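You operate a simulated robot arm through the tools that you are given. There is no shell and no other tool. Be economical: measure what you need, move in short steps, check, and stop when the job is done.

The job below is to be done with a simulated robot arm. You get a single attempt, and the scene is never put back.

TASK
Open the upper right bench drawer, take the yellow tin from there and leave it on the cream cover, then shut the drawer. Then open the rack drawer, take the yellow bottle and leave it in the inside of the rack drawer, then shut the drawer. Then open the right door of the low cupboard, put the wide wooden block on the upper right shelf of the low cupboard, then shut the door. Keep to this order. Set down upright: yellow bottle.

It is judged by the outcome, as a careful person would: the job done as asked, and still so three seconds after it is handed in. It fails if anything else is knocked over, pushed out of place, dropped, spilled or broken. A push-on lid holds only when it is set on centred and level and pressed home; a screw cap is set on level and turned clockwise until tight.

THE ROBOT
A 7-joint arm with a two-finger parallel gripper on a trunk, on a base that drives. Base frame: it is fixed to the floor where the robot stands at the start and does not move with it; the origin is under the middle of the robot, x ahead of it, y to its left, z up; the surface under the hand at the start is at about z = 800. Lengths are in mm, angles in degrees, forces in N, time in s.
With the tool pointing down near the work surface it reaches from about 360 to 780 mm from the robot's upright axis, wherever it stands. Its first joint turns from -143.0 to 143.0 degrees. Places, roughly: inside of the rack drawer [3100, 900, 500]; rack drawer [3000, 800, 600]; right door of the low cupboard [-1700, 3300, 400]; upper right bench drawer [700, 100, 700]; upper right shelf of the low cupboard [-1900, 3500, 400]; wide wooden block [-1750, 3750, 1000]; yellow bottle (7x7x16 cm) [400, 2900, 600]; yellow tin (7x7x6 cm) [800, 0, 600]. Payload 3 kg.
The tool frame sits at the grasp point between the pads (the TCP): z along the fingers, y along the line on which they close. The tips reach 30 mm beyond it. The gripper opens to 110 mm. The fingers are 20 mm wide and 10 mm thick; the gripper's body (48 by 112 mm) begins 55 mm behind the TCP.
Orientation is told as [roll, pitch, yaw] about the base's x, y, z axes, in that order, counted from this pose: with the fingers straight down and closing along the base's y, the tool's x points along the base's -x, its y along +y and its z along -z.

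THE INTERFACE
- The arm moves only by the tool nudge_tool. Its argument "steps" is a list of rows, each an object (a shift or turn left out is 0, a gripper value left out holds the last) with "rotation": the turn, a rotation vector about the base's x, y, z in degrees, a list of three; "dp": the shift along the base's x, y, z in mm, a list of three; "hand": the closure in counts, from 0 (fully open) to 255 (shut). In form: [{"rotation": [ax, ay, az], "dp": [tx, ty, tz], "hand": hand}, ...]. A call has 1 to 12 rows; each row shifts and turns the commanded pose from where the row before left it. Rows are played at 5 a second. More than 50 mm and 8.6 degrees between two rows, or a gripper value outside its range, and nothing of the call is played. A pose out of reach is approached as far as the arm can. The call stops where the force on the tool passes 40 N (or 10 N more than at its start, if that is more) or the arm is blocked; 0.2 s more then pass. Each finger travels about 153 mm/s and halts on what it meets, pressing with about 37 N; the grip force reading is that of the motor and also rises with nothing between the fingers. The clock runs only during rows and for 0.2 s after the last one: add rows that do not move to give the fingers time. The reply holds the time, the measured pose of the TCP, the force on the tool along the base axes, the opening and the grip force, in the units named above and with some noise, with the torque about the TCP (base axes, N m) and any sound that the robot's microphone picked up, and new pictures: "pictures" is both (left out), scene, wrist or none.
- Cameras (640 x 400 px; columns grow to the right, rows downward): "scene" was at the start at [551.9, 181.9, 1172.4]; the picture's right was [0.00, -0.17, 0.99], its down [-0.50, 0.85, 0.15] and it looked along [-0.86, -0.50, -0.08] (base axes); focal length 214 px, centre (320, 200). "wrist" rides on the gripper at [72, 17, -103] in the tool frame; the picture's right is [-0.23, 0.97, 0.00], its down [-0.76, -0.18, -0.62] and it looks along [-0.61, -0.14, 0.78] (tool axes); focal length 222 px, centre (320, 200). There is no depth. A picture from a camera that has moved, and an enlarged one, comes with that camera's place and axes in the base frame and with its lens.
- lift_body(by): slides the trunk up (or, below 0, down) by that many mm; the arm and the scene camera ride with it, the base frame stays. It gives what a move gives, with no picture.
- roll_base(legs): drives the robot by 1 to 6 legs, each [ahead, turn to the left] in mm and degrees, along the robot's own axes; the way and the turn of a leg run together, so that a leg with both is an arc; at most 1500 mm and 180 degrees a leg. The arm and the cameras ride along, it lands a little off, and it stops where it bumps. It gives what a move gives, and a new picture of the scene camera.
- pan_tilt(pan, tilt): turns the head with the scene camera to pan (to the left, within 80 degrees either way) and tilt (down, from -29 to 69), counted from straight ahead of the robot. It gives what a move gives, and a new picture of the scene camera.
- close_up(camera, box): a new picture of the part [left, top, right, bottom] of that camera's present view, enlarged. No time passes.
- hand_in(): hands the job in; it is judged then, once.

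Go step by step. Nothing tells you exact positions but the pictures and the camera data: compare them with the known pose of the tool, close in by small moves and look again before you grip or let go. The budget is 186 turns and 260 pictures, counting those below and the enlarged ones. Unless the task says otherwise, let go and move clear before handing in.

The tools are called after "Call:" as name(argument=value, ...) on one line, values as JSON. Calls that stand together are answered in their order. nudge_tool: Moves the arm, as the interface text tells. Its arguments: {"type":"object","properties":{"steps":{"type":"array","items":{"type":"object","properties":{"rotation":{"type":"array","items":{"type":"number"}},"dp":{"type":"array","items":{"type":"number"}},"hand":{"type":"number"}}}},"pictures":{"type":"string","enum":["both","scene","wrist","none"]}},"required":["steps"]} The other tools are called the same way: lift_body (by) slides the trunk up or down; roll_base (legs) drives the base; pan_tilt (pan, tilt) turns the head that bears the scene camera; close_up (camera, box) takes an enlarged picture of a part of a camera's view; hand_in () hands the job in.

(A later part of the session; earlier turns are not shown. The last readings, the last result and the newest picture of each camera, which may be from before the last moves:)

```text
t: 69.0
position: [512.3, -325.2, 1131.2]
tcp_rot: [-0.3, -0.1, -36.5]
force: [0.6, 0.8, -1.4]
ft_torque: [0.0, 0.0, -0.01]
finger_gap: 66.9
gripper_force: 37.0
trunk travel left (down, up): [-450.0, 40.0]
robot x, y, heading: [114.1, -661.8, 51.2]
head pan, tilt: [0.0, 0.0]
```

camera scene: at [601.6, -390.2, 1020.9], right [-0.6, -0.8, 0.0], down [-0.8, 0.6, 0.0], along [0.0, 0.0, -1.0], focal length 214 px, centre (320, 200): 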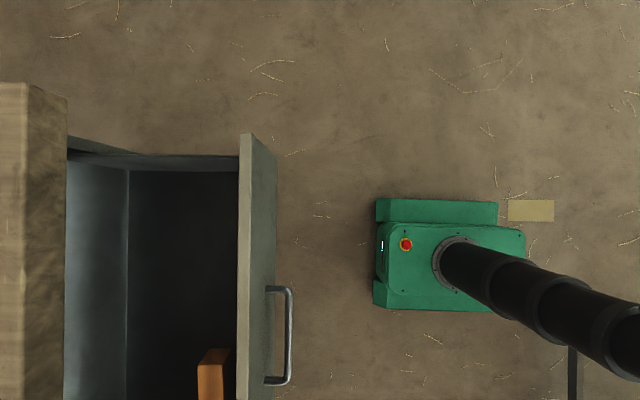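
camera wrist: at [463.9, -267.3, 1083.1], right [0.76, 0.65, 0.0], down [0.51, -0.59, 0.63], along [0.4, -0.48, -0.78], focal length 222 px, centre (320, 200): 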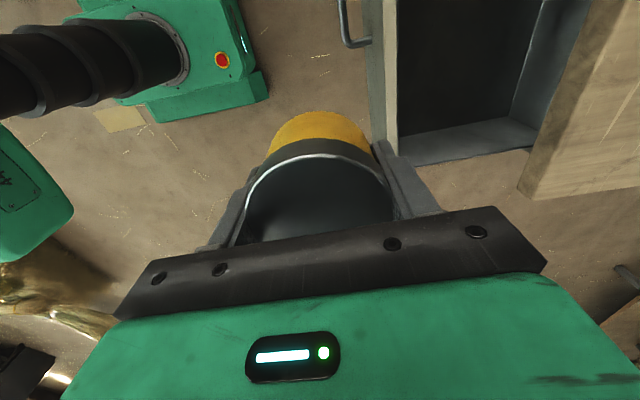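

The tin is secure and clear. I'll go round the bench's right end in reverse first: turn left, back up along the front, then turn to pass the end.

Call:
roll_base(legs=[[0, 92], [-780, 0], [0, -90]])

```text
t: 73.8
position: [-230.0, -281.4, 1132.3]
tcp_rot: [-0.2, -0.2, 55.1]
force: [-0.7, -1.0, -1.1]
ft_torque: [0.06, -0.05, 0.06]
finger_gap: 67.0
gripper_force: 37.1
trunk travel left (down, up): [-450.0, 40.0]
robot x, y, heading: [156.7, -614.4, 140.9]
head pan, tilt: [0.0, 0.0]
stopped in leg 2: the robot was blocked; the commanded pose is now the measured one
camera scene: at [-165.1, -191.2, 1172.2], right [0.82, -0.57, 0.0], down [-0.57, -0.82, 0.0], along [0.01, 0.0, -1.0], focal length 214 px, centre (320, 200)
```

scene: 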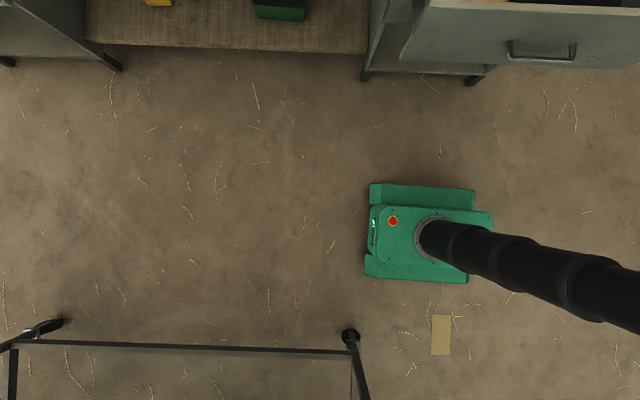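

The base stopped at the start of backing. I'll look back past the robot to see what it meets.

Call:
pan_tilt(pan=-65, tilt=0)

```text
t: 75.2
position: [-229.4, -281.4, 1131.9]
tcp_rot: [-0.3, -0.2, 54.9]
force: [-0.1, 0.0, -1.6]
ft_torque: [0.04, 0.01, -0.01]
finger_gap: 67.3
gripper_force: 36.7
trunk travel left (down, up): [-450.0, 40.0]
robot x, y, heading: [156.6, -616.4, 140.9]
head pan, tilt: [-65.0, 0.0]
camera scene: at [-97.2, -237.3, 1224.5], right [0.34, -0.24, 0.91], down [-0.58, -0.82, 0.0], along [0.74, -0.52, -0.42], focal length 214 px, centre (320, 200)
```

scene: 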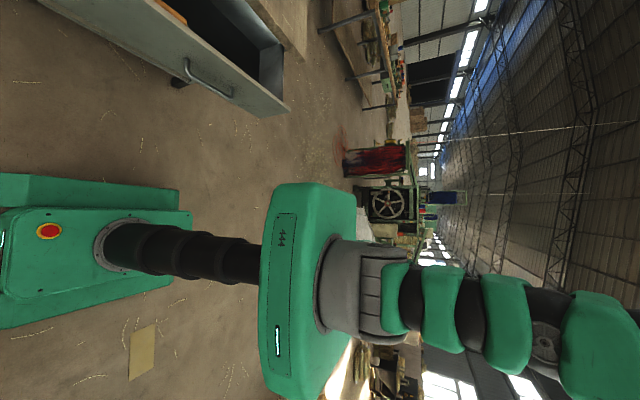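

Nothing visible stands behind the robot. I'll try a shorter reverse.

Call:
roll_base(legs=[[-200, 0]])

```text
t: 76.8
position: [-73.0, -407.6, 1133.0]
tcp_rot: [-0.3, -0.2, 54.8]
force: [0.3, -0.8, -1.2]
ft_torque: [0.0, 0.01, -0.01]
finger_gap: 67.3
gripper_force: 37.0
trunk travel left (down, up): [-450.0, 40.0]
robot x, y, heading: [312.9, -747.0, 140.8]
head pan, tilt: [-65.0, 0.0]
camera scene: at [58.4, -364.2, 1224.6], right [0.34, -0.24, 0.91], down [-0.57, -0.82, 0.0], along [0.74, -0.52, -0.42], focal length 214 px, centre (320, 200)
```

scene: 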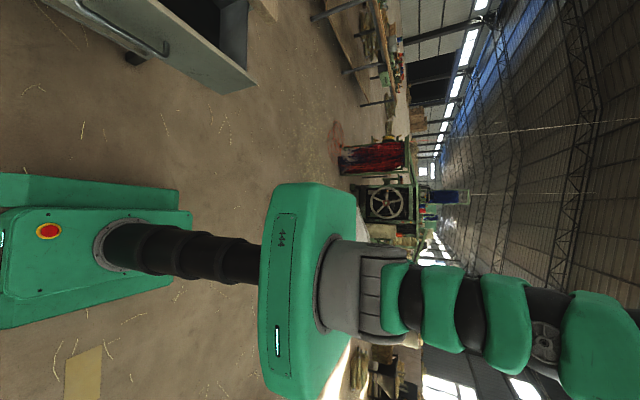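

It moved freely this time, so the stop seems spurious. I'll continue backing along the bench front in moderate legs.

Call:
roll_base(legs=[[-300, 0], [-250, 0], [0, -30], [0, -30], [0, -28]])

```text
t: 85.2
position: [1077.9, -705.8, 1133.3]
tcp_rot: [-0.1, -0.1, -35.0]
force: [1.0, -0.7, -1.4]
ft_torque: [0.05, 0.05, 0.02]
finger_gap: 67.1
gripper_force: 36.9
trunk travel left (down, up): [-450.0, 40.0]
robot x, y, heading: [691.2, -1057.8, 52.9]
head pan, tilt: [-65.0, 0.0]
stopped in leg 5: the robot was blocked; the commanded pose is now the measured one
camera scene: at [1123.1, -836.2, 1226.2], right [-0.24, -0.34, 0.91], down [-0.82, 0.58, 0.0], along [-0.52, -0.74, -0.42], focal length 214 px, centre (320, 200)
```

scene: 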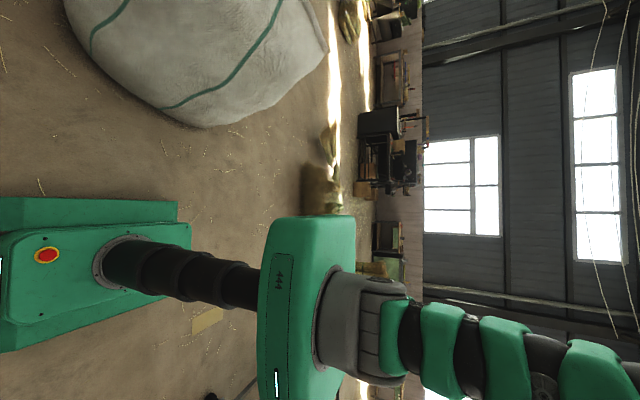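

I'm at the bench's right end facing along it. I'll look ahead before driving past.

Call:
pan_tilt(pan=65, tilt=0)

```text
t: 87.4
position: [1077.0, -705.7, 1134.4]
tcp_rot: [-0.3, 0.0, -35.1]
force: [-1.7, 0.4, -1.6]
ft_torque: [-0.01, 0.0, 0.01]
finger_gap: 67.3
gripper_force: 36.6
trunk travel left (down, up): [-450.0, 40.0]
robot x, y, heading: [690.7, -1053.3, 52.9]
head pan, tilt: [65.0, 0.0]
camera scene: at [1215.7, -702.2, 1225.6], right [-0.24, -0.35, -0.9], down [-0.82, 0.57, 0.0], along [0.52, 0.74, -0.43], focal length 214 px, centre (320, 200)
```

scene: 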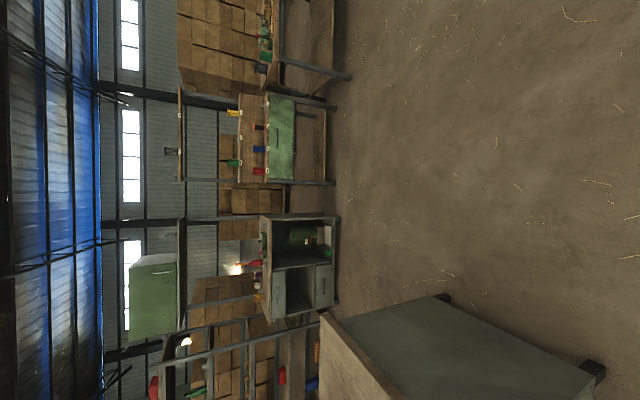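

The way ahead past the bench end is clear. I'll drive through, turn left behind the bench.

Call:
roll_base(legs=[[900, 0], [940, 0], [0, 30], [0, 30], [0, 30]])

```text
t: 101.6
position: [1433.9, 794.7, 1135.0]
tcp_rot: [-0.2, -0.3, 56.6]
force: [-0.4, -0.8, -2.6]
ft_torque: [0.04, 0.0, 0.01]
finger_gap: 67.3
gripper_force: 37.5
trunk travel left (down, up): [-450.0, 40.0]
robot x, y, heading: [1832.3, 468.5, 142.4]
head pan, tilt: [65.0, 0.0]
stopped in leg 5: the robot was blocked; the commanded pose is now the measured one
camera scene: at [1427.7, 931.0, 1226.8], right [0.36, -0.23, -0.9], down [-0.55, -0.83, 0.0], along [-0.75, 0.5, -0.43], focal length 214 px, centre (320, 200)
```

scene: 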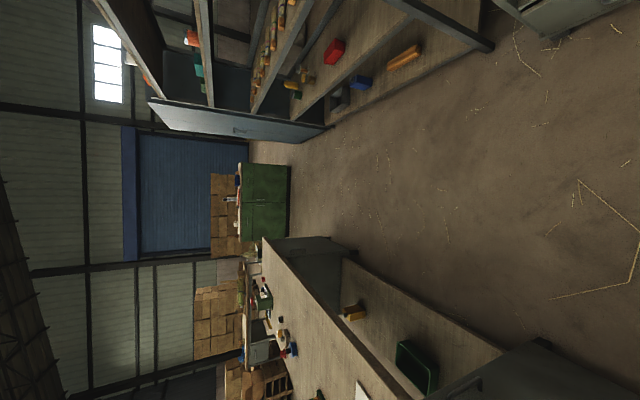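

Behind the bench the way is clear, with the slab visible on the bench's back. I'll drive along and turn to face the bench at the slab.

Call:
roll_base(legs=[[600, 0], [480, 0], [0, 30], [0, 30], [0, 30]])

Call:
pan_tilt(pan=0, tilt=0)

```text
t: 112.5
position: [659.3, 725.2, 1135.9]
tcp_rot: [-0.1, -0.1, 147.6]
force: [0.8, -0.4, -1.0]
ft_torque: [0.04, 0.09, 0.01]
finger_gap: 67.4
gripper_force: 36.7
trunk travel left (down, up): [-450.0, 40.0]
robot x, y, heading: [926.8, 1167.7, -128.3]
head pan, tilt: [65.0, 0.0]
stopped in leg 5: the robot was blocked; the commanded pose is now the measured one
camera scene: at [524.5, 716.3, 1227.7], right [0.23, 0.36, -0.91], down [0.84, -0.54, 0.0], along [-0.49, -0.76, -0.42], focal length 214 px, centre (320, 200)
```

scene: 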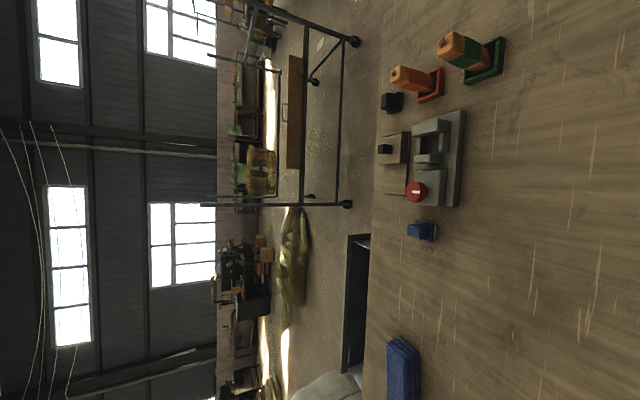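

```text
t: 113.8
position: [659.3, 727.3, 1133.9]
tcp_rot: [-0.1, -0.3, 147.6]
force: [0.4, -0.1, -2.4]
ft_torque: [0.01, 0.01, 0.04]
finger_gap: 67.5
gripper_force: 37.0
trunk travel left (down, up): [-450.0, 40.0]
robot x, y, heading: [920.0, 1166.4, -128.4]
head pan, tilt: [0.0, 0.0]
camera scene: at [567.6, 786.1, 1175.7], right [0.54, 0.84, 0.0], down [0.84, -0.54, 0.0], along [0.0, 0.0, -1.0], focal length 214 px, centre (320, 200)
```

scene: 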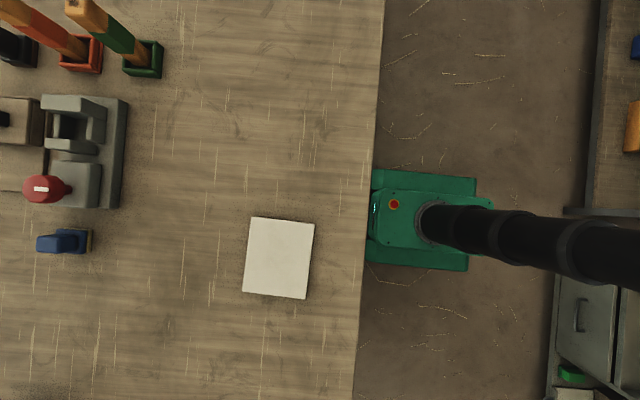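

The slab's centre is at about (611,672). I'll bring the tin over it and lower to 40 mm above.

Call:
nudge_tool(steps=[{"dp": [-24, -28, 0]}, {"dp": [-24, -28, 0]}, {"dp": [0, 0, -48]}, {"dp": [0, 0, -48]}, {"dp": [0, 0, -48]}, {"dp": [0, 0, -48]}, {"dp": [0, 0, -40]}, {"dp": [0, 0, -10]}])

```text
t: 115.6
position: [610.2, 670.3, 892.5]
tcp_rot: [-0.2, -0.2, 147.6]
force: [0.6, 0.0, -1.5]
ft_torque: [0.0, 0.03, 0.03]
finger_gap: 67.3
gripper_force: 36.8
trunk travel left (down, up): [-450.0, 40.0]
robot x, y, heading: [923.9, 1169.4, -128.5]
head pan, tilt: [0.0, 0.0]
camera scene: at [519.1, 730.4, 933.2], right [0.54, 0.84, 0.0], down [0.84, -0.54, 0.0], along [0.0, 0.0, -1.0], focal length 214 px, centre (320, 200)
camera wrist: at [662.8, 618.4, 995.3], right [-0.71, -0.7, 0.0], down [-0.55, 0.56, 0.63], along [-0.44, 0.45, -0.78], focal length 222 px, centre (320, 200)
```

scene: 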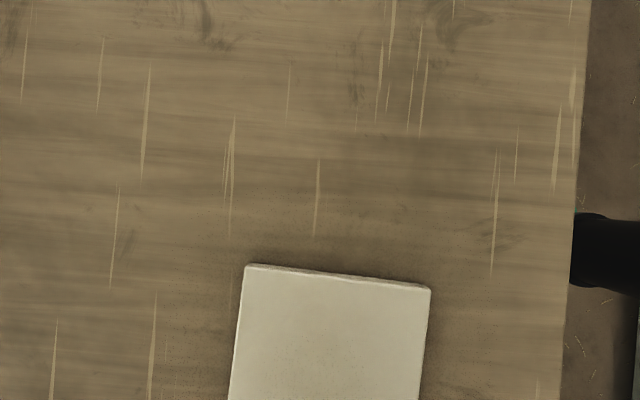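
wrist: 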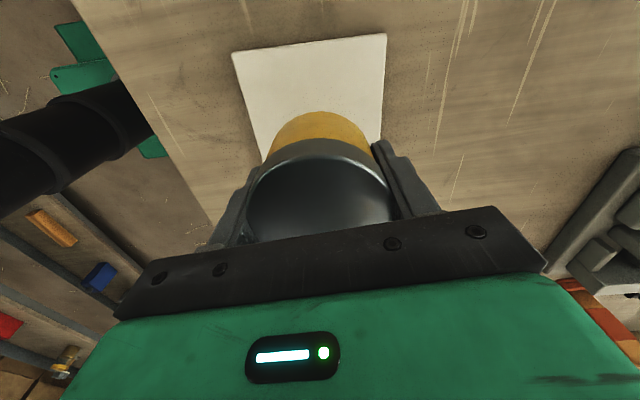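

The slab (top z≈806) is centred beneath the tin to within a few mm. I'll lower gently until it touches.

Call:
nudge_tool(steps=[{"dp": [2, 3, -25]}, {"dp": [0, 0, -10]}, {"dp": [0, 0, -5]}, {"dp": [0, 0, -3]}, {"dp": [0, 0, -2]}], pictures="wrist")

```text
t: 116.8
position: [613.0, 673.4, 848.1]
tcp_rot: [-0.2, -0.1, 147.5]
force: [-0.2, -0.9, -1.9]
ft_torque: [-0.04, 0.01, 0.01]
finger_gap: 67.1
gripper_force: 36.4
trunk travel left (down, up): [-450.0, 40.0]
robot x, y, heading: [924.4, 1170.7, -128.1]
head pan, tilt: [0.0, 0.0]
camera wrist: at [665.0, 620.9, 950.6], right [-0.71, -0.7, 0.0], down [-0.55, 0.56, 0.63], along [-0.44, 0.45, -0.78], focal length 222 px, centre (320, 200)
```

wrist: 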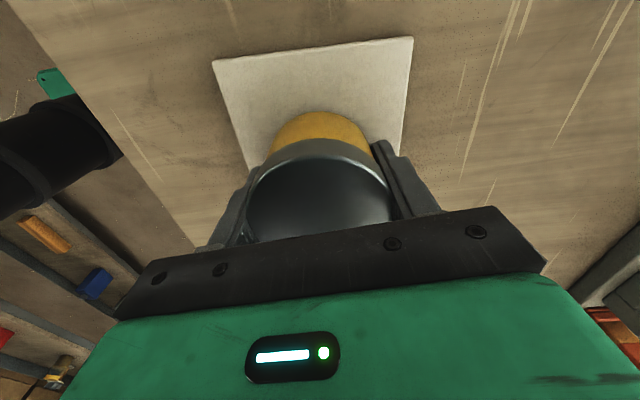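

Call:
nudge_tool(steps=[{"dp": [0, 0, -2]}, {"dp": [0, 0, -2]}, {"dp": [0, 0, 0]}], pictures="none")

```text
t: 117.6
position: [611.8, 673.5, 843.8]
tcp_rot: [-0.2, -0.2, 147.5]
force: [-0.7, 0.1, -1.9]
ft_torque: [-0.02, -0.01, 0.0]
finger_gap: 67.2
gripper_force: 37.5
trunk travel left (down, up): [-450.0, 40.0]
robot x, y, heading: [923.8, 1168.0, -128.3]
head pan, tilt: [0.0, 0.0]
```

No contact yet; I'll keep lowering in 1.5 mm steps.

Call:
nudge_tool(steps=[{"dp": [0, 0, -1.5]}, {"dp": [0, 0, -1.5]}, {"dp": [0, 0, 0]}], pictures="none")

Call:
nudge_tool(steps=[{"dp": [0, 0, -1.5]}, {"dp": [0, 0, -1.5]}, {"dp": [0, 0, 0]}], pictures="none")

Call:
nudge_tool(steps=[{"dp": [0, 0, -1.5]}, {"dp": [0, 0, 0]}], pictures="none")

```text
t: 118.4
position: [611.9, 674.3, 843.0]
tcp_rot: [0.0, -0.2, 147.5]
force: [-1.4, -2.2, 19.4]
ft_torque: [-0.08, -0.03, -0.01]
finger_gap: 67.3
gripper_force: 37.1
trunk travel left (down, up): [-450.0, 40.0]
robot x, y, heading: [920.8, 1167.5, -128.5]
head pan, tilt: [0.0, 0.0]
```

```text
t: 119.2
position: [612.8, 674.1, 840.1]
tcp_rot: [0.0, -0.2, 147.6]
force: [-2.4, -3.9, 34.4]
ft_torque: [-0.28, 0.05, -0.02]
finger_gap: 67.6
gripper_force: 37.7
trunk travel left (down, up): [-450.0, 40.0]
robot x, y, heading: [918.7, 1168.8, -128.6]
head pan, tilt: [0.0, 0.0]
```

```text
t: 119.6
position: [612.5, 674.4, 839.5]
tcp_rot: [0.1, -0.1, 147.5]
force: [3.3, 5.8, 20.1]
ft_torque: [0.45, -0.37, -0.03]
finger_gap: 67.1
gripper_force: 36.8
trunk travel left (down, up): [-450.0, 40.0]
robot x, y, heading: [919.0, 1168.4, -128.3]
head pan, tilt: [0.0, 0.0]
stopped in row 1: the force on the tool passed its limit at 49 N (the readings are from after the stop); the commanded pose is now the measured one
```

Contact is firm; the tin stands on the cover. I'll release and rise.

Call:
nudge_tool(steps=[{"dp": [0, 0, 3]}, {"hand": 130}, {"hand": 0}, {"hand": 0}, {"dp": [0, 0, 20]}, {"dp": [0, 0, 45]}, {"dp": [0, 0, 48]}, {"dp": [0, 0, 48]}, {"dp": [0, 0, 48]}])

```text
t: 121.6
position: [612.0, 672.4, 1050.7]
tcp_rot: [-0.1, -0.1, 147.6]
force: [1.1, -0.6, -0.5]
ft_torque: [0.01, 0.04, -0.01]
finger_gap: 109.9
gripper_force: 0.0
trunk travel left (down, up): [-450.0, 40.0]
robot x, y, heading: [920.6, 1169.1, -128.2]
head pan, tilt: [0.0, 0.0]
camera scene: at [522.2, 731.5, 1091.1], right [0.54, 0.84, 0.0], down [0.84, -0.54, 0.0], along [0.0, 0.0, -1.0], focal length 214 px, centre (320, 200)
camera wrist: at [665.9, 619.5, 1153.3], right [-0.71, -0.7, 0.0], down [-0.55, 0.56, 0.63], along [-0.44, 0.45, -0.78], focal length 222 px, centre (320, 200)
```

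scene: 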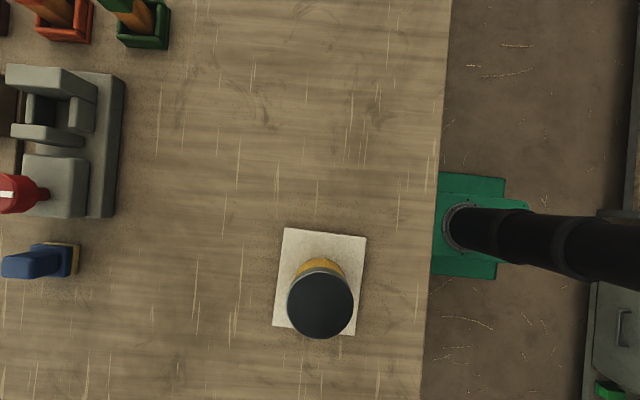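
wrist: 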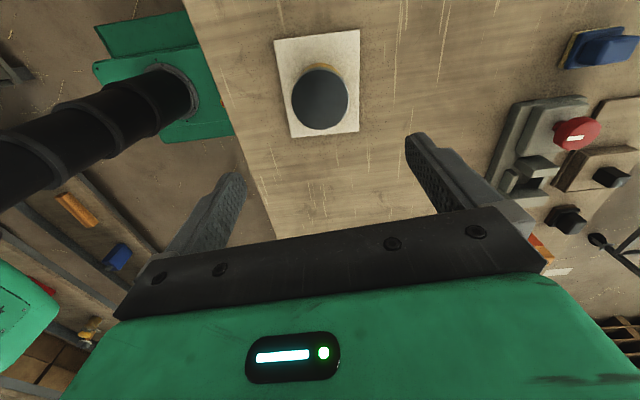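

The tin stands on the cream cover. Now I'll drive back round to the front to shut the drawer.

Call:
roll_base(legs=[[0, 30], [0, 30], [0, 31], [600, 0], [560, 0], [0, -30]])

```text
t: 133.9
position: [2124.1, -50.9, 1049.0]
tcp_rot: [-0.1, -0.1, -151.2]
force: [-0.4, 0.1, -0.4]
ft_torque: [0.0, 0.01, 0.0]
finger_gap: 110.0
gripper_force: 0.1
trunk travel left (down, up): [-450.0, 40.0]
robot x, y, heading: [1848.3, 461.9, -67.4]
head pan, tilt: [0.0, 0.0]
camera scene: at [2029.8, -103.9, 1090.1], right [-0.48, 0.88, 0.0], down [0.88, 0.48, 0.0], along [0.0, 0.0, -1.0], focal length 214 px, centre (320, 200)
```

scene: 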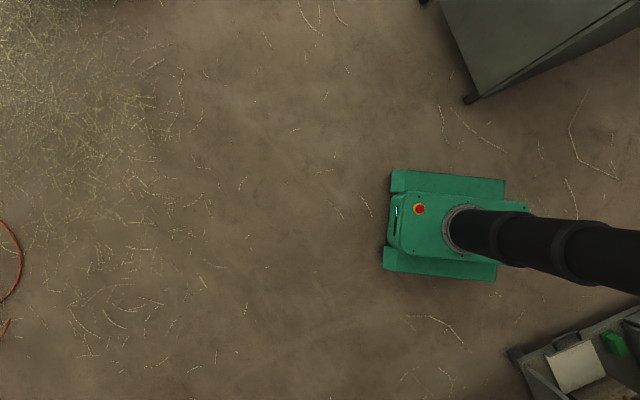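

Continuing past the bench end toward the front.

Call:
roll_base(legs=[[0, -30], [0, -29], [950, 0], [960, 0], [0, -30], [0, -30]])

```text
t: 149.4
position: [134.1, -1078.7, 1050.6]
tcp_rot: [0.0, -0.1, 90.0]
force: [-0.6, 1.3, 0.0]
ft_torque: [-0.02, 0.01, -0.01]
finger_gap: 110.1
gripper_force: 0.0
trunk travel left (down, up): [-450.0, 40.0]
robot x, y, heading: [713.4, -1128.4, 174.2]
head pan, tilt: [0.0, 0.0]
camera scene: at [136.9, -968.2, 1091.1], right [1.0, 0.0, 0.0], down [0.0, -1.0, 0.0], along [0.0, 0.0, -1.0], focal length 214 px, centre (320, 200)
```

scene: 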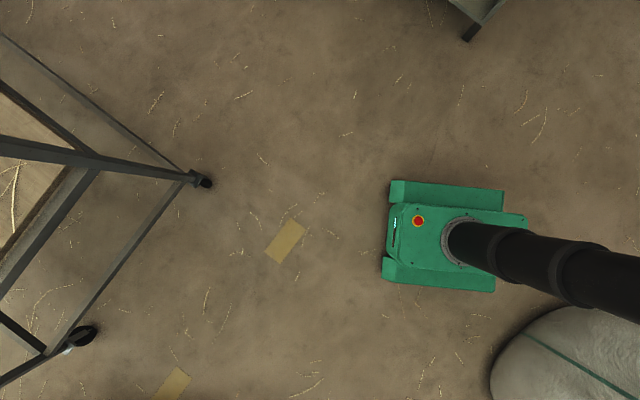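

Continuing along the front to face the drawer again.

Call:
roll_base(legs=[[0, -30], [400, 0], [320, 0], [0, -30], [0, -30], [0, -30]])

```text
t: 159.7
position: [482.3, -253.4, 1053.0]
tcp_rot: [0.2, -0.1, -32.8]
force: [-0.4, -0.3, 0.1]
ft_torque: [0.04, -0.06, -0.01]
finger_gap: 110.1
gripper_force: 0.0
trunk travel left (down, up): [-450.0, 40.0]
robot x, y, heading: [78.6, -665.7, 52.4]
head pan, tilt: [0.0, 0.0]
camera scene: at [577.0, -312.5, 1092.4], right [-0.54, -0.84, 0.0], down [-0.84, 0.54, 0.0], along [0.0, 0.0, -1.0], focal length 214 px, centre (320, 200)
```

scene: 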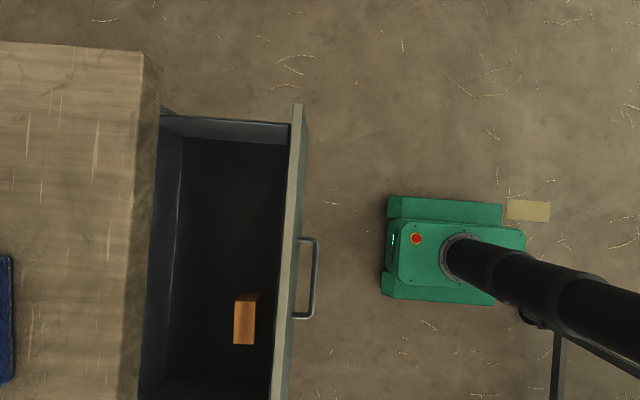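

The open drawer is in front. I'll close the fingers, tilt them forward, and come down before the drawer's face just above the handle to push it shut with the base.

Call:
nudge_tool(steps=[{"rotation": [6.7, -5.0, 0], "dp": [-14, -8, 0], "hand": 255}, {"rotation": [6.7, -5.0, 0], "dp": [-14, -8, 0]}, {"rotation": [6.7, -5.0, 0], "dp": [-14, -8, 0]}, {"rotation": [6.7, -5.0, 0], "dp": [-14, -8, 0]}, {"rotation": [6.7, -5.0, 0], "dp": [-14, -8, 0]}, {"rotation": [6.7, -5.0, 0], "dp": [-10, -5, -20]}], pictures="none")

Call:
lift_body(by=-300)

Call:
pan_tilt(pan=0, tilt=20)

Call:
close_up(camera="wrist", box=[0, 0, 640, 400])

```text
t: 161.1
position: [431.0, -210.9, 1044.6]
tcp_rot: [50.0, -3.1, -34.0]
force: [-0.3, 0.8, -0.2]
ft_torque: [-0.02, -0.03, -0.04]
finger_gap: 0.1
gripper_force: 37.3
out of reach, approached as far as the arm can: row 5, 6
trunk travel left (down, up): [-450.0, 40.0]
robot x, y, heading: [74.8, -666.0, 52.4]
head pan, tilt: [0.0, 0.0]
```

```text
t: 164.1
position: [433.0, -212.0, 744.3]
tcp_rot: [50.0, -3.1, -34.3]
force: [0.6, 0.3, -0.1]
ft_torque: [0.0, -0.02, -0.04]
finger_gap: 0.0
gripper_force: 36.9
trunk travel left (down, up): [-150.0, 340.0]
robot x, y, heading: [76.6, -669.0, 52.3]
head pan, tilt: [0.0, 0.0]
```

```text
t: 164.9
position: [432.6, -212.2, 745.0]
tcp_rot: [49.9, -3.1, -34.3]
force: [0.0, 0.3, -0.2]
ft_torque: [-0.01, 0.03, 0.04]
finger_gap: 0.1
gripper_force: 37.4
trunk travel left (down, up): [-150.0, 340.0]
robot x, y, heading: [78.7, -664.1, 52.5]
head pan, tilt: [0.0, 20.0]
camera scene: at [482.4, -277.9, 772.6], right [-0.33, -0.55, -0.76], down [-0.93, 0.32, 0.17], along [0.15, 0.77, -0.62], focal length 214 px, centre (320, 200)
```

scene: 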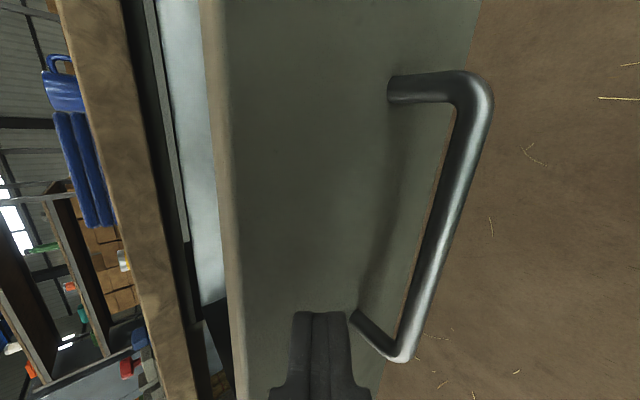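

```text
1.00 times, centred on (320, 200) of wrist (not enlarged: the box is as wide or as high as the picture)
camera zoom: at [332.1, -224.4, 819.5], right [0.51, 0.41, 0.76], down [0.28, -0.91, 0.31], along [0.81, 0.06, -0.58], focal length 222 px, centre (320, 200)
```

zoom: 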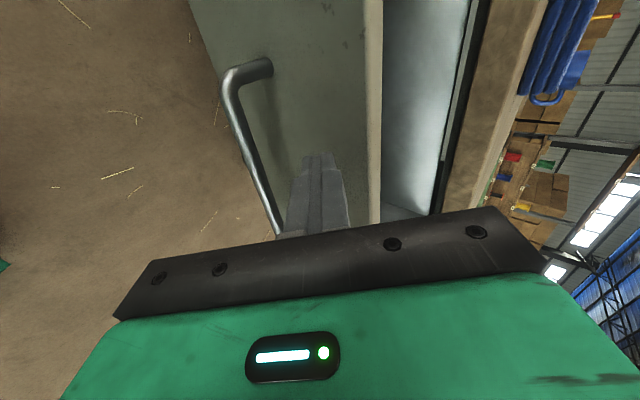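

The fingertips reach the face, but the hand body would hit the bench top at the end, so I'll use the level grip on the handle instead. I'll back off, lower and level the hand.

Call:
roll_base(legs=[[-180, 0]])

Call:
nudge_tool(steps=[{"rotation": [6.5, -4.9, 0], "dp": [13, 16, 25], "hand": 0}, {"rotation": [6.5, -4.9, 0], "dp": [13, 16, 25]}, {"rotation": [6.5, -4.9, 0], "dp": [13, 16, 25]}, {"rotation": [6.5, -4.9, 0], "dp": [13, 16, 0]}, {"rotation": [6.0, -4.5, 0], "dp": [13, 16, 0]}], pictures="none")

Call:
lift_body(by=-150)

Call:
pan_tilt(pan=0, tilt=40)

```text
t: 166.4
position: [322.4, -358.5, 744.9]
tcp_rot: [50.0, -3.1, -34.4]
force: [-0.6, 0.2, -0.2]
ft_torque: [0.01, 0.02, -0.02]
finger_gap: 0.0
gripper_force: 37.2
trunk travel left (down, up): [-150.0, 340.0]
robot x, y, heading: [-34.8, -816.5, 52.3]
head pan, tilt: [0.0, 20.0]
camera scene: at [371.2, -423.8, 772.6], right [-0.33, -0.55, -0.76], down [-0.93, 0.32, 0.17], along [0.15, 0.77, -0.62], focal length 214 px, centre (320, 200)
```

scene: 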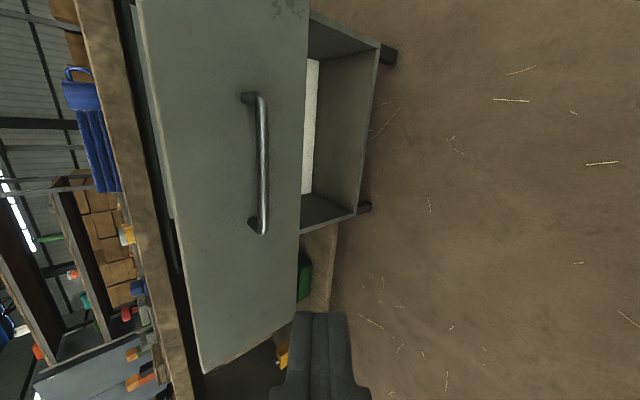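

```text
t: 167.7
position: [390.7, -273.2, 828.7]
tcp_rot: [90.3, -4.1, -37.1]
force: [-0.4, 0.1, 1.0]
ft_torque: [0.04, -0.03, -0.05]
finger_gap: 110.1
gripper_force: 0.0
out of reach, approached as far as the arm can: row 1
trunk travel left (down, up): [-150.0, 340.0]
robot x, y, heading: [-40.4, -813.0, 52.5]
head pan, tilt: [0.0, 20.0]
```

```text
t: 169.4
position: [389.4, -273.4, 678.0]
tcp_rot: [90.2, -3.8, -37.1]
force: [-0.4, -0.3, 0.2]
ft_torque: [-0.01, -0.03, -0.03]
finger_gap: 109.9
gripper_force: 0.0
trunk travel left (down, up): [0.0, 490.0]
robot x, y, heading: [-38.3, -815.7, 52.5]
head pan, tilt: [0.0, 20.0]
```

```text
t: 170.2
position: [390.6, -272.9, 677.3]
tcp_rot: [90.1, -4.1, -37.0]
force: [0.6, -0.3, 0.6]
ft_torque: [0.0, -0.03, 0.02]
finger_gap: 109.9
gripper_force: 0.1
trunk travel left (down, up): [0.0, 490.0]
robot x, y, heading: [-36.1, -813.7, 52.4]
head pan, tilt: [0.0, 40.0]
camera scene: at [402.4, -337.1, 680.4], right [0.06, -0.04, -1.0], down [-1.0, -0.05, -0.06], along [-0.05, 1.0, -0.04], focal length 214 px, centre (320, 200)
```

scene: 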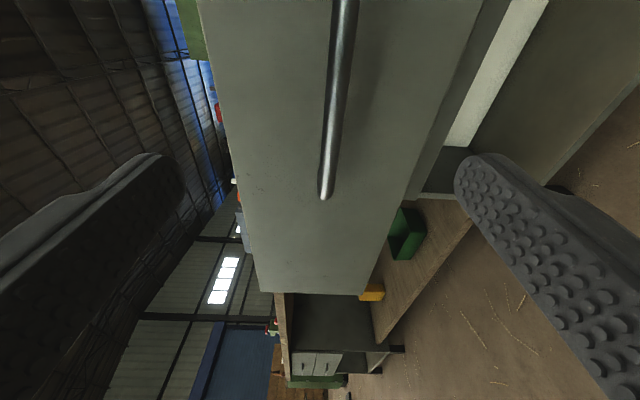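

The handle bar is centred between the open fingers, about 60 mm ahead. I'll move in most of the way and look.

Call:
nudge_tool(steps=[{"dp": [16, -12, -4]}, {"dp": [12, 16, 0]}, {"dp": [12, 16, 0]}])

```text
t: 171.0
position: [429.5, -253.9, 674.7]
tcp_rot: [90.0, -4.0, -37.0]
force: [-0.4, 0.4, -0.5]
ft_torque: [0.01, 0.0, -0.02]
finger_gap: 109.8
gripper_force: 0.0
trunk travel left (down, up): [0.0, 490.0]
robot x, y, heading: [-37.2, -811.6, 52.3]
head pan, tilt: [0.0, 40.0]
camera scene: at [442.0, -317.1, 676.2], right [0.06, -0.04, -1.0], down [-1.0, -0.05, -0.05], along [-0.05, 1.0, -0.04], focal length 214 px, centre (320, 200)
camera wrist: at [310.0, -291.4, 683.9], right [0.13, -0.1, 0.99], down [0.24, -0.96, -0.12], along [0.96, 0.26, -0.1], focal length 222 px, centre (320, 200)
```

scene: 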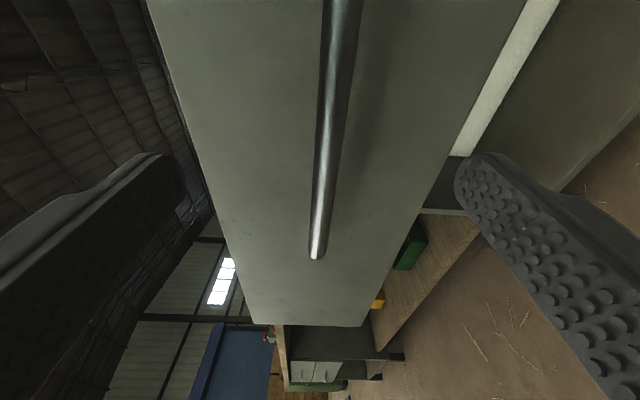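
wrist: 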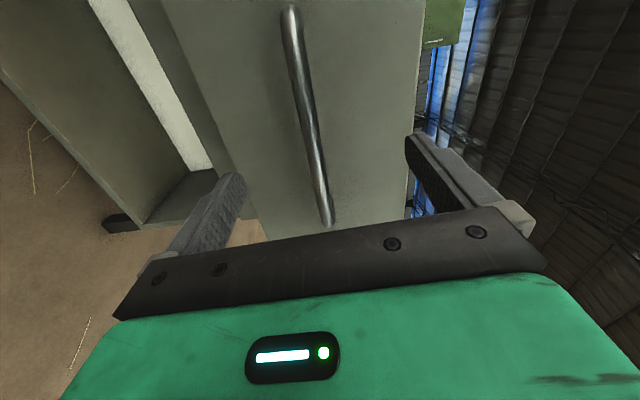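

About 45 mm remain. I'll move in and close on the bar.

Call:
nudge_tool(steps=[{"dp": [12, 16, 0]}, {"dp": [9, 12, 0]}, {"dp": [6, 8, 0]}, {"hand": 255}, {"hand": 255}, {"hand": 255}, {"hand": 255}], pictures="scene")

```text
t: 172.6
position: [457.1, -216.3, 670.2]
tcp_rot: [89.8, -4.0, -36.9]
force: [-0.1, -2.9, -25.2]
ft_torque: [0.66, 0.74, -0.22]
finger_gap: 13.2
gripper_force: 44.9
trunk travel left (down, up): [0.0, 490.0]
robot x, y, heading: [-37.5, -814.1, 52.3]
head pan, tilt: [0.0, 40.0]
camera scene: at [469.9, -280.4, 673.2], right [0.05, -0.04, -1.0], down [-1.0, -0.05, -0.05], along [-0.05, 1.0, -0.05], focal length 214 px, centre (320, 200)
```

scene: 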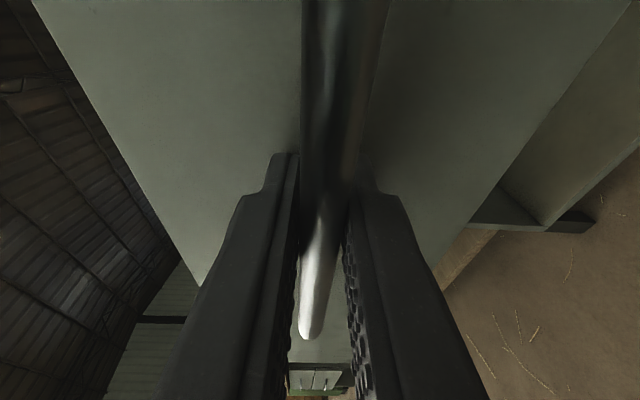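

Gripped. I'll relieve the vertical load and push the drawer in with the base.

Call:
nudge_tool(steps=[{"dp": [0, 0, -2]}, {"dp": [0, 0, 0]}], pictures="none")

Call:
roll_base(legs=[[130, 0], [125, 0]])

```text
t: 173.2
position: [457.8, -217.1, 670.0]
tcp_rot: [89.9, -3.9, -36.9]
force: [1.1, -0.9, -22.0]
ft_torque: [0.66, 0.7, -0.02]
finger_gap: 12.8
gripper_force: 44.9
trunk travel left (down, up): [0.0, 490.0]
robot x, y, heading: [-37.1, -813.5, 52.3]
head pan, tilt: [0.0, 40.0]
```

```text
t: 175.7
position: [611.6, -15.0, 670.4]
tcp_rot: [89.8, -3.9, -36.9]
force: [-4.2, -6.1, -1.9]
ft_torque: [0.68, 0.57, -0.09]
finger_gap: 12.9
gripper_force: 44.9
trunk travel left (down, up): [0.0, 490.0]
robot x, y, heading: [122.6, -608.4, 52.4]
head pan, tilt: [0.0, 40.0]
stopped in leg 2: the force on the tool passed its limit at 48 N (the readings are from after the stop); the commanded pose is now the measured one
camera scene: at [624.2, -79.2, 673.1], right [0.05, -0.04, -1.0], down [-1.0, -0.06, -0.05], along [-0.05, 1.0, -0.05], focal length 214 px, centre (320, 200)
```

scene: 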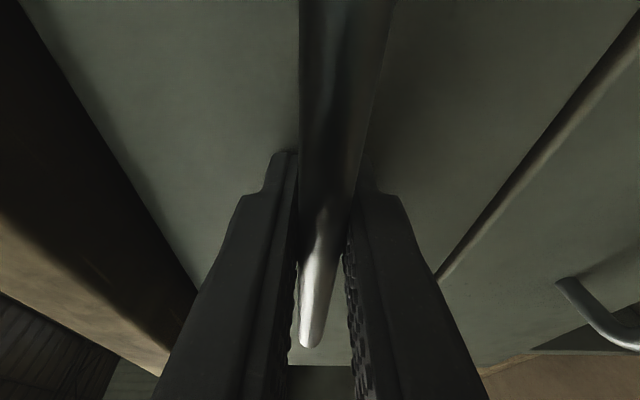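

The drawer is back at its closed position (TCP matches the first grip). I'll nudge a touch more, release, and back off.

Call:
nudge_tool(steps=[{"dp": [2, 3, 0]}, {"hand": 0}, {"hand": 0}, {"hand": 0}, {"dp": [-18, -24, 0]}, {"dp": [-18, -24, 0]}, {"dp": [-18, -24, 0]}, {"dp": [-18, -24, 0]}])

```text
t: 176.1
position: [612.8, -15.2, 670.4]
tcp_rot: [89.6, -3.7, -36.9]
force: [-15.8, -23.2, 4.3]
ft_torque: [0.84, 0.38, -0.21]
finger_gap: 12.8
gripper_force: 45.2
trunk travel left (down, up): [0.0, 490.0]
robot x, y, heading: [119.9, -610.1, 52.3]
head pan, tilt: [0.0, 40.0]
stopped in row 1: the force on the tool passed its limit at 50 N (the readings are from after the stop); the commanded pose is now the measured one
camera scene: at [624.2, -79.1, 673.2], right [0.05, -0.05, -1.0], down [-1.0, -0.06, -0.05], along [-0.05, 1.0, -0.05], focal length 214 px, centre (320, 200)
camera wrist: at [492.2, -53.5, 681.9], right [0.13, -0.09, 0.99], down [0.24, -0.96, -0.12], along [0.96, 0.26, -0.11], focal length 222 px, centre (320, 200)
```

scene: 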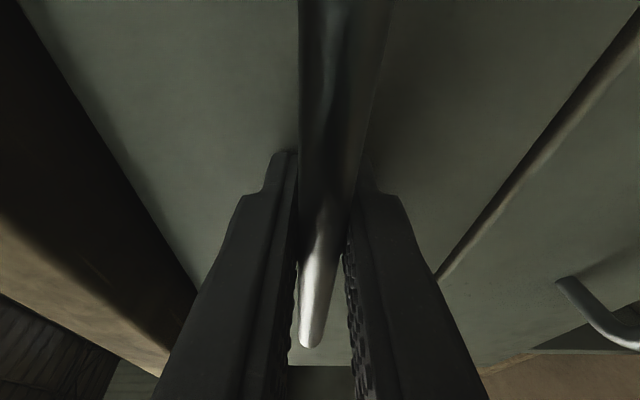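
wrist: 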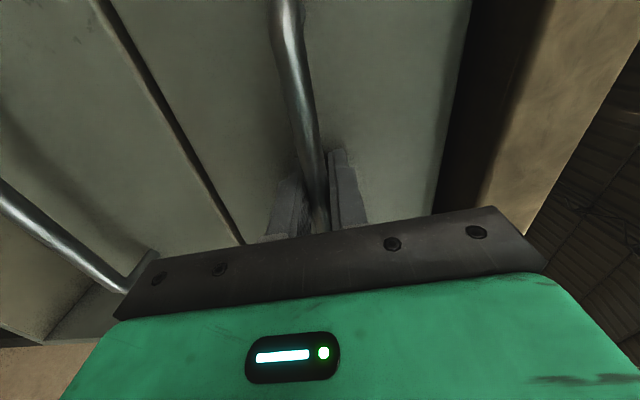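

It is hard against its stop, so shut. Releasing and withdrawing.

Call:
nudge_tool(steps=[{"hand": 0}, {"hand": 0}, {"hand": 0}, {"dp": [-18, -24, 0]}, {"dp": [-18, -24, 0]}, {"dp": [-18, -24, 0]}, {"dp": [-18, -24, 0]}])

```text
t: 176.4
position: [609.3, -18.0, 659.1]
tcp_rot: [88.0, -3.7, -36.9]
force: [-13.9, -26.7, -27.4]
ft_torque: [0.51, 0.03, -0.23]
finger_gap: 92.9
gripper_force: 0.2
trunk travel left (down, up): [0.0, 490.0]
robot x, y, heading: [125.0, -611.0, 52.4]
head pan, tilt: [0.0, 40.0]
stopped in row 1: the force on the tool passed its limit at 50 N (the readings are from after the stop); the commanded pose is now the measured one
camera scene: at [623.3, -80.7, 661.9], right [0.03, -0.06, -1.0], down [-1.0, -0.05, -0.03], along [-0.05, 1.0, -0.07], focal length 214 px, centre (320, 200)
camera wrist: at [491.5, -54.7, 672.7], right [0.15, -0.07, 0.99], down [0.24, -0.97, -0.11], along [0.96, 0.25, -0.13], focal length 222 px, centre (320, 200)
```

scene: 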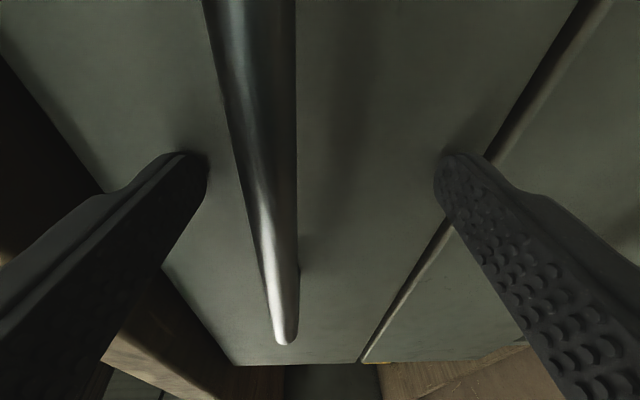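
wrist: 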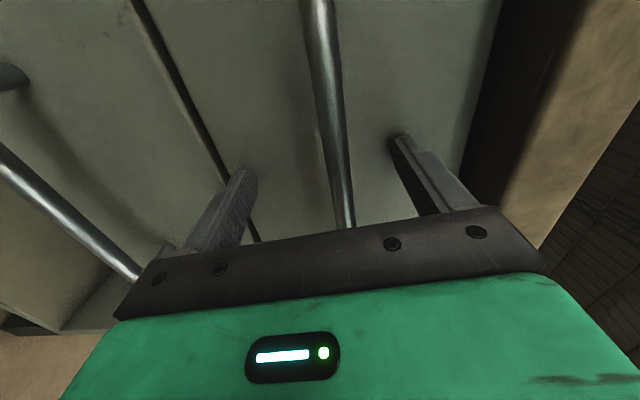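

Call:
nudge_tool(steps=[{"dp": [-15, -20, 0], "hand": 0}, {"dp": [-18, -24, 0]}, {"dp": [-18, -24, 0]}, {"dp": [-18, -24, 0]}], pictures="scene")

```text
t: 177.4
position: [543.3, -107.7, 662.5]
tcp_rot: [88.7, -3.7, -36.9]
force: [0.3, -0.6, -0.5]
ft_torque: [0.0, -0.03, 0.01]
finger_gap: 110.0
gripper_force: 0.0
trunk travel left (down, up): [0.0, 490.0]
robot x, y, heading: [120.7, -609.6, 52.4]
head pan, tilt: [0.0, 40.0]
camera scene: at [554.7, -171.8, 666.7], right [0.04, -0.06, -1.0], down [-1.0, -0.05, -0.04], along [-0.05, 1.0, -0.06], focal length 214 px, centre (320, 200)
```

scene: 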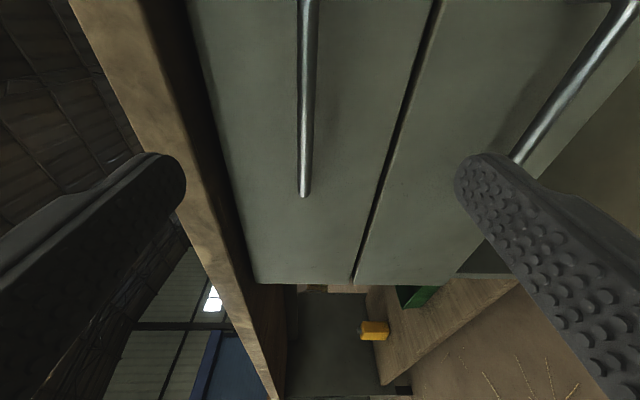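

The drawer is shut flush. Next the rack: its green drawer is near (3000,750). I'll raise the trunk, back off and drive round the bench's right end toward it.

Call:
lift_body(by=300)

Call:
roll_base(legs=[[-80, 0], [0, 30], [0, 30], [0, 30], [-380, 0], [-380, 0]])

Call:
roll_base(legs=[[0, -30], [0, -30], [0, -30]])

```text
t: 180.4
position: [542.6, -108.1, 962.4]
tcp_rot: [88.7, -3.8, -36.9]
force: [1.1, -0.4, -0.1]
ft_torque: [0.01, -0.02, -0.01]
finger_gap: 109.8
gripper_force: 0.2
trunk travel left (down, up): [-300.0, 190.0]
robot x, y, heading: [121.0, -612.3, 52.6]
head pan, tilt: [0.0, 40.0]
```

```text
t: 185.8
position: [-410.9, -216.0, 962.8]
tcp_rot: [88.8, -3.6, 49.6]
force: [0.4, -0.6, -0.8]
ft_torque: [-0.03, -0.01, -0.01]
finger_gap: 109.9
gripper_force: 0.0
trunk travel left (down, up): [-300.0, 190.0]
robot x, y, heading: [115.2, -622.9, 141.5]
head pan, tilt: [0.0, 40.0]
stopped in leg 4: the robot was blocked; the commanded pose is now the measured one
camera scene: at [-344.6, -209.9, 967.4], right [0.06, 0.04, -1.0], down [-0.01, -1.0, -0.04], along [-1.0, 0.01, -0.06], focal length 214 px, centre (320, 200)
```

scene: 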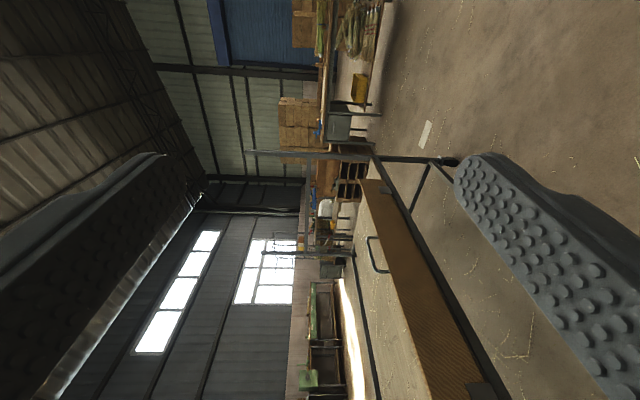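

```text
t: 191.0
position: [498.8, -81.2, 964.5]
tcp_rot: [88.7, -3.6, -37.6]
force: [-0.2, 0.2, 0.2]
ft_torque: [0.0, -0.02, -0.05]
finger_gap: 110.1
gripper_force: 0.1
trunk travel left (down, up): [-300.0, 190.0]
robot x, y, heading: [59.6, -580.1, 53.2]
head pan, tilt: [0.0, 40.0]
stopped in leg 3: the robot was blocked; the commanded pose is now the measured one
camera scene: at [509.5, -145.4, 968.6], right [0.04, -0.06, -1.0], down [-1.0, -0.04, -0.03], along [-0.04, 1.0, -0.06], focal length 214 px, centre (320, 200)
```

scene: 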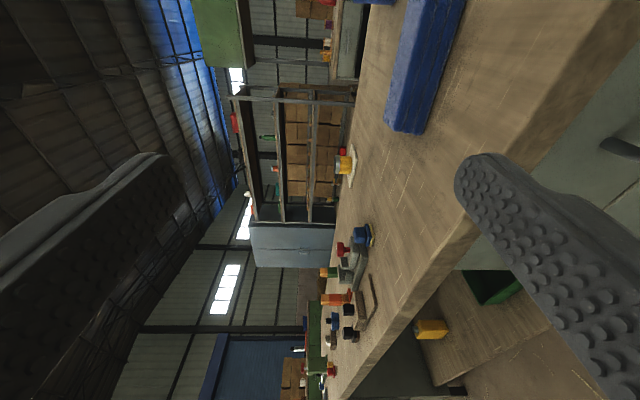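

The base sometimes halts at the end of a turn; I'll go step by step: turn left, then back up.

Call:
roll_base(legs=[[0, 45], [0, 44]])

Call:
roll_base(legs=[[-420, 0], [-430, 0]])

```text
t: 195.4
position: [-418.0, -110.7, 968.1]
tcp_rot: [88.9, -3.7, 49.1]
force: [-0.5, -0.2, -0.4]
ft_torque: [0.02, -0.03, 0.01]
finger_gap: 109.9
gripper_force: 0.0
trunk travel left (down, up): [-300.0, 190.0]
robot x, y, heading: [100.7, -529.1, 142.2]
head pan, tilt: [0.0, 40.0]
stopped in leg 2: the robot was blocked; the commanded pose is now the measured one
camera scene: at [-352.5, -105.4, 969.9], right [0.06, 0.04, -1.0], down [-0.02, -1.0, -0.04], along [-1.0, 0.02, -0.06], focal length 214 px, centre (320, 200)
```

scene: 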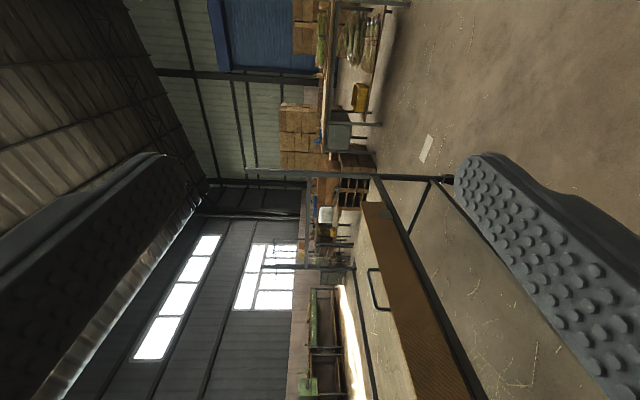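

```text
t: 200.3
position: [250.0, -635.1, 965.1]
tcp_rot: [88.9, -3.7, 49.0]
force: [0.4, 0.2, 0.1]
ft_torque: [-0.01, 0.01, -0.03]
finger_gap: 110.1
gripper_force: 0.1
trunk travel left (down, up): [-300.0, 190.0]
robot x, y, heading: [769.8, -1054.1, 141.6]
head pan, tilt: [0.0, 40.0]
camera scene: at [317.3, -629.8, 969.4], right [0.06, 0.03, -1.0], down [-0.02, -1.0, -0.04], along [-1.0, 0.02, -0.06], focal length 214 px, centre (320, 200)
```

scene: 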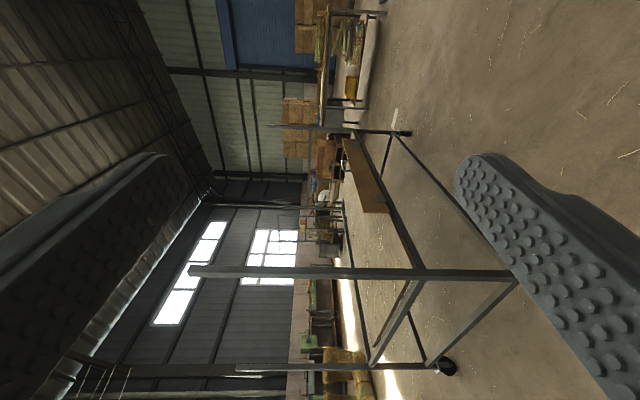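

Now I'll turn toward the rack and drive diagonally to stand in front of it.

Call:
roll_base(legs=[[0, -37], [0, -37], [0, -36]])

Call:
roll_base(legs=[[1000, 0], [1000, 0]])

```text
t: 204.8
position: [1060.6, -451.3, 967.7]
tcp_rot: [88.7, -3.8, -27.9]
force: [-0.1, 0.0, 0.0]
ft_torque: [-0.01, 0.02, -0.02]
finger_gap: 110.1
gripper_force: 0.1
trunk travel left (down, up): [-300.0, 190.0]
robot x, y, heading: [715.4, -1025.1, 64.9]
head pan, tilt: [0.0, 40.0]
stopped in leg 3: the robot was blocked; the commanded pose is now the measured one
camera scene: at [1082.4, -513.3, 971.4], right [0.05, -0.05, -1.0], down [-0.98, -0.21, -0.04], along [-0.21, 0.98, -0.06], focal length 214 px, centre (320, 200)
```

scene: 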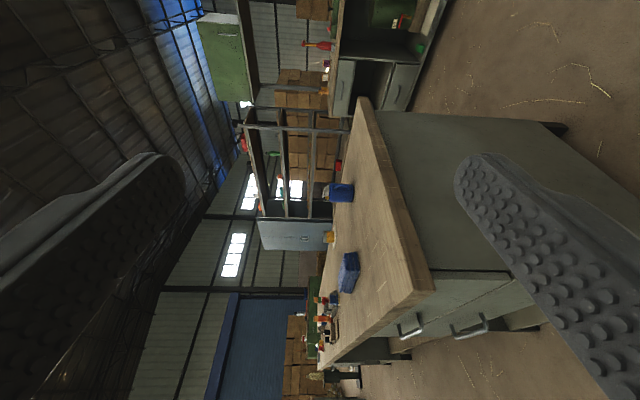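

```text
t: 208.2
position: [1287.1, 107.2, 969.6]
tcp_rot: [88.7, -3.8, -24.9]
force: [-0.5, 0.5, 0.0]
ft_torque: [0.02, -0.01, -0.05]
finger_gap: 109.9
gripper_force: 0.0
trunk travel left (down, up): [-300.0, 190.0]
robot x, y, heading: [977.5, -486.0, 69.2]
head pan, tilt: [0.0, 40.0]
stopped in leg 1: the robot was blocked; the commanded pose is now the measured one
camera scene: at [1312.5, 46.6, 972.4], right [0.05, -0.05, -1.0], down [-0.96, -0.26, -0.04], along [-0.26, 0.96, -0.06], focal length 214 px, centre (320, 200)
```

scene: 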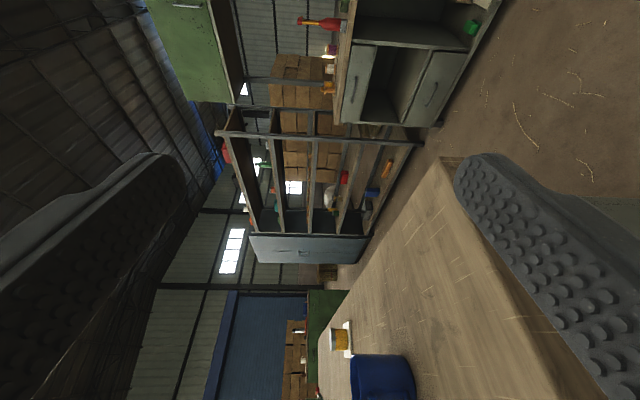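

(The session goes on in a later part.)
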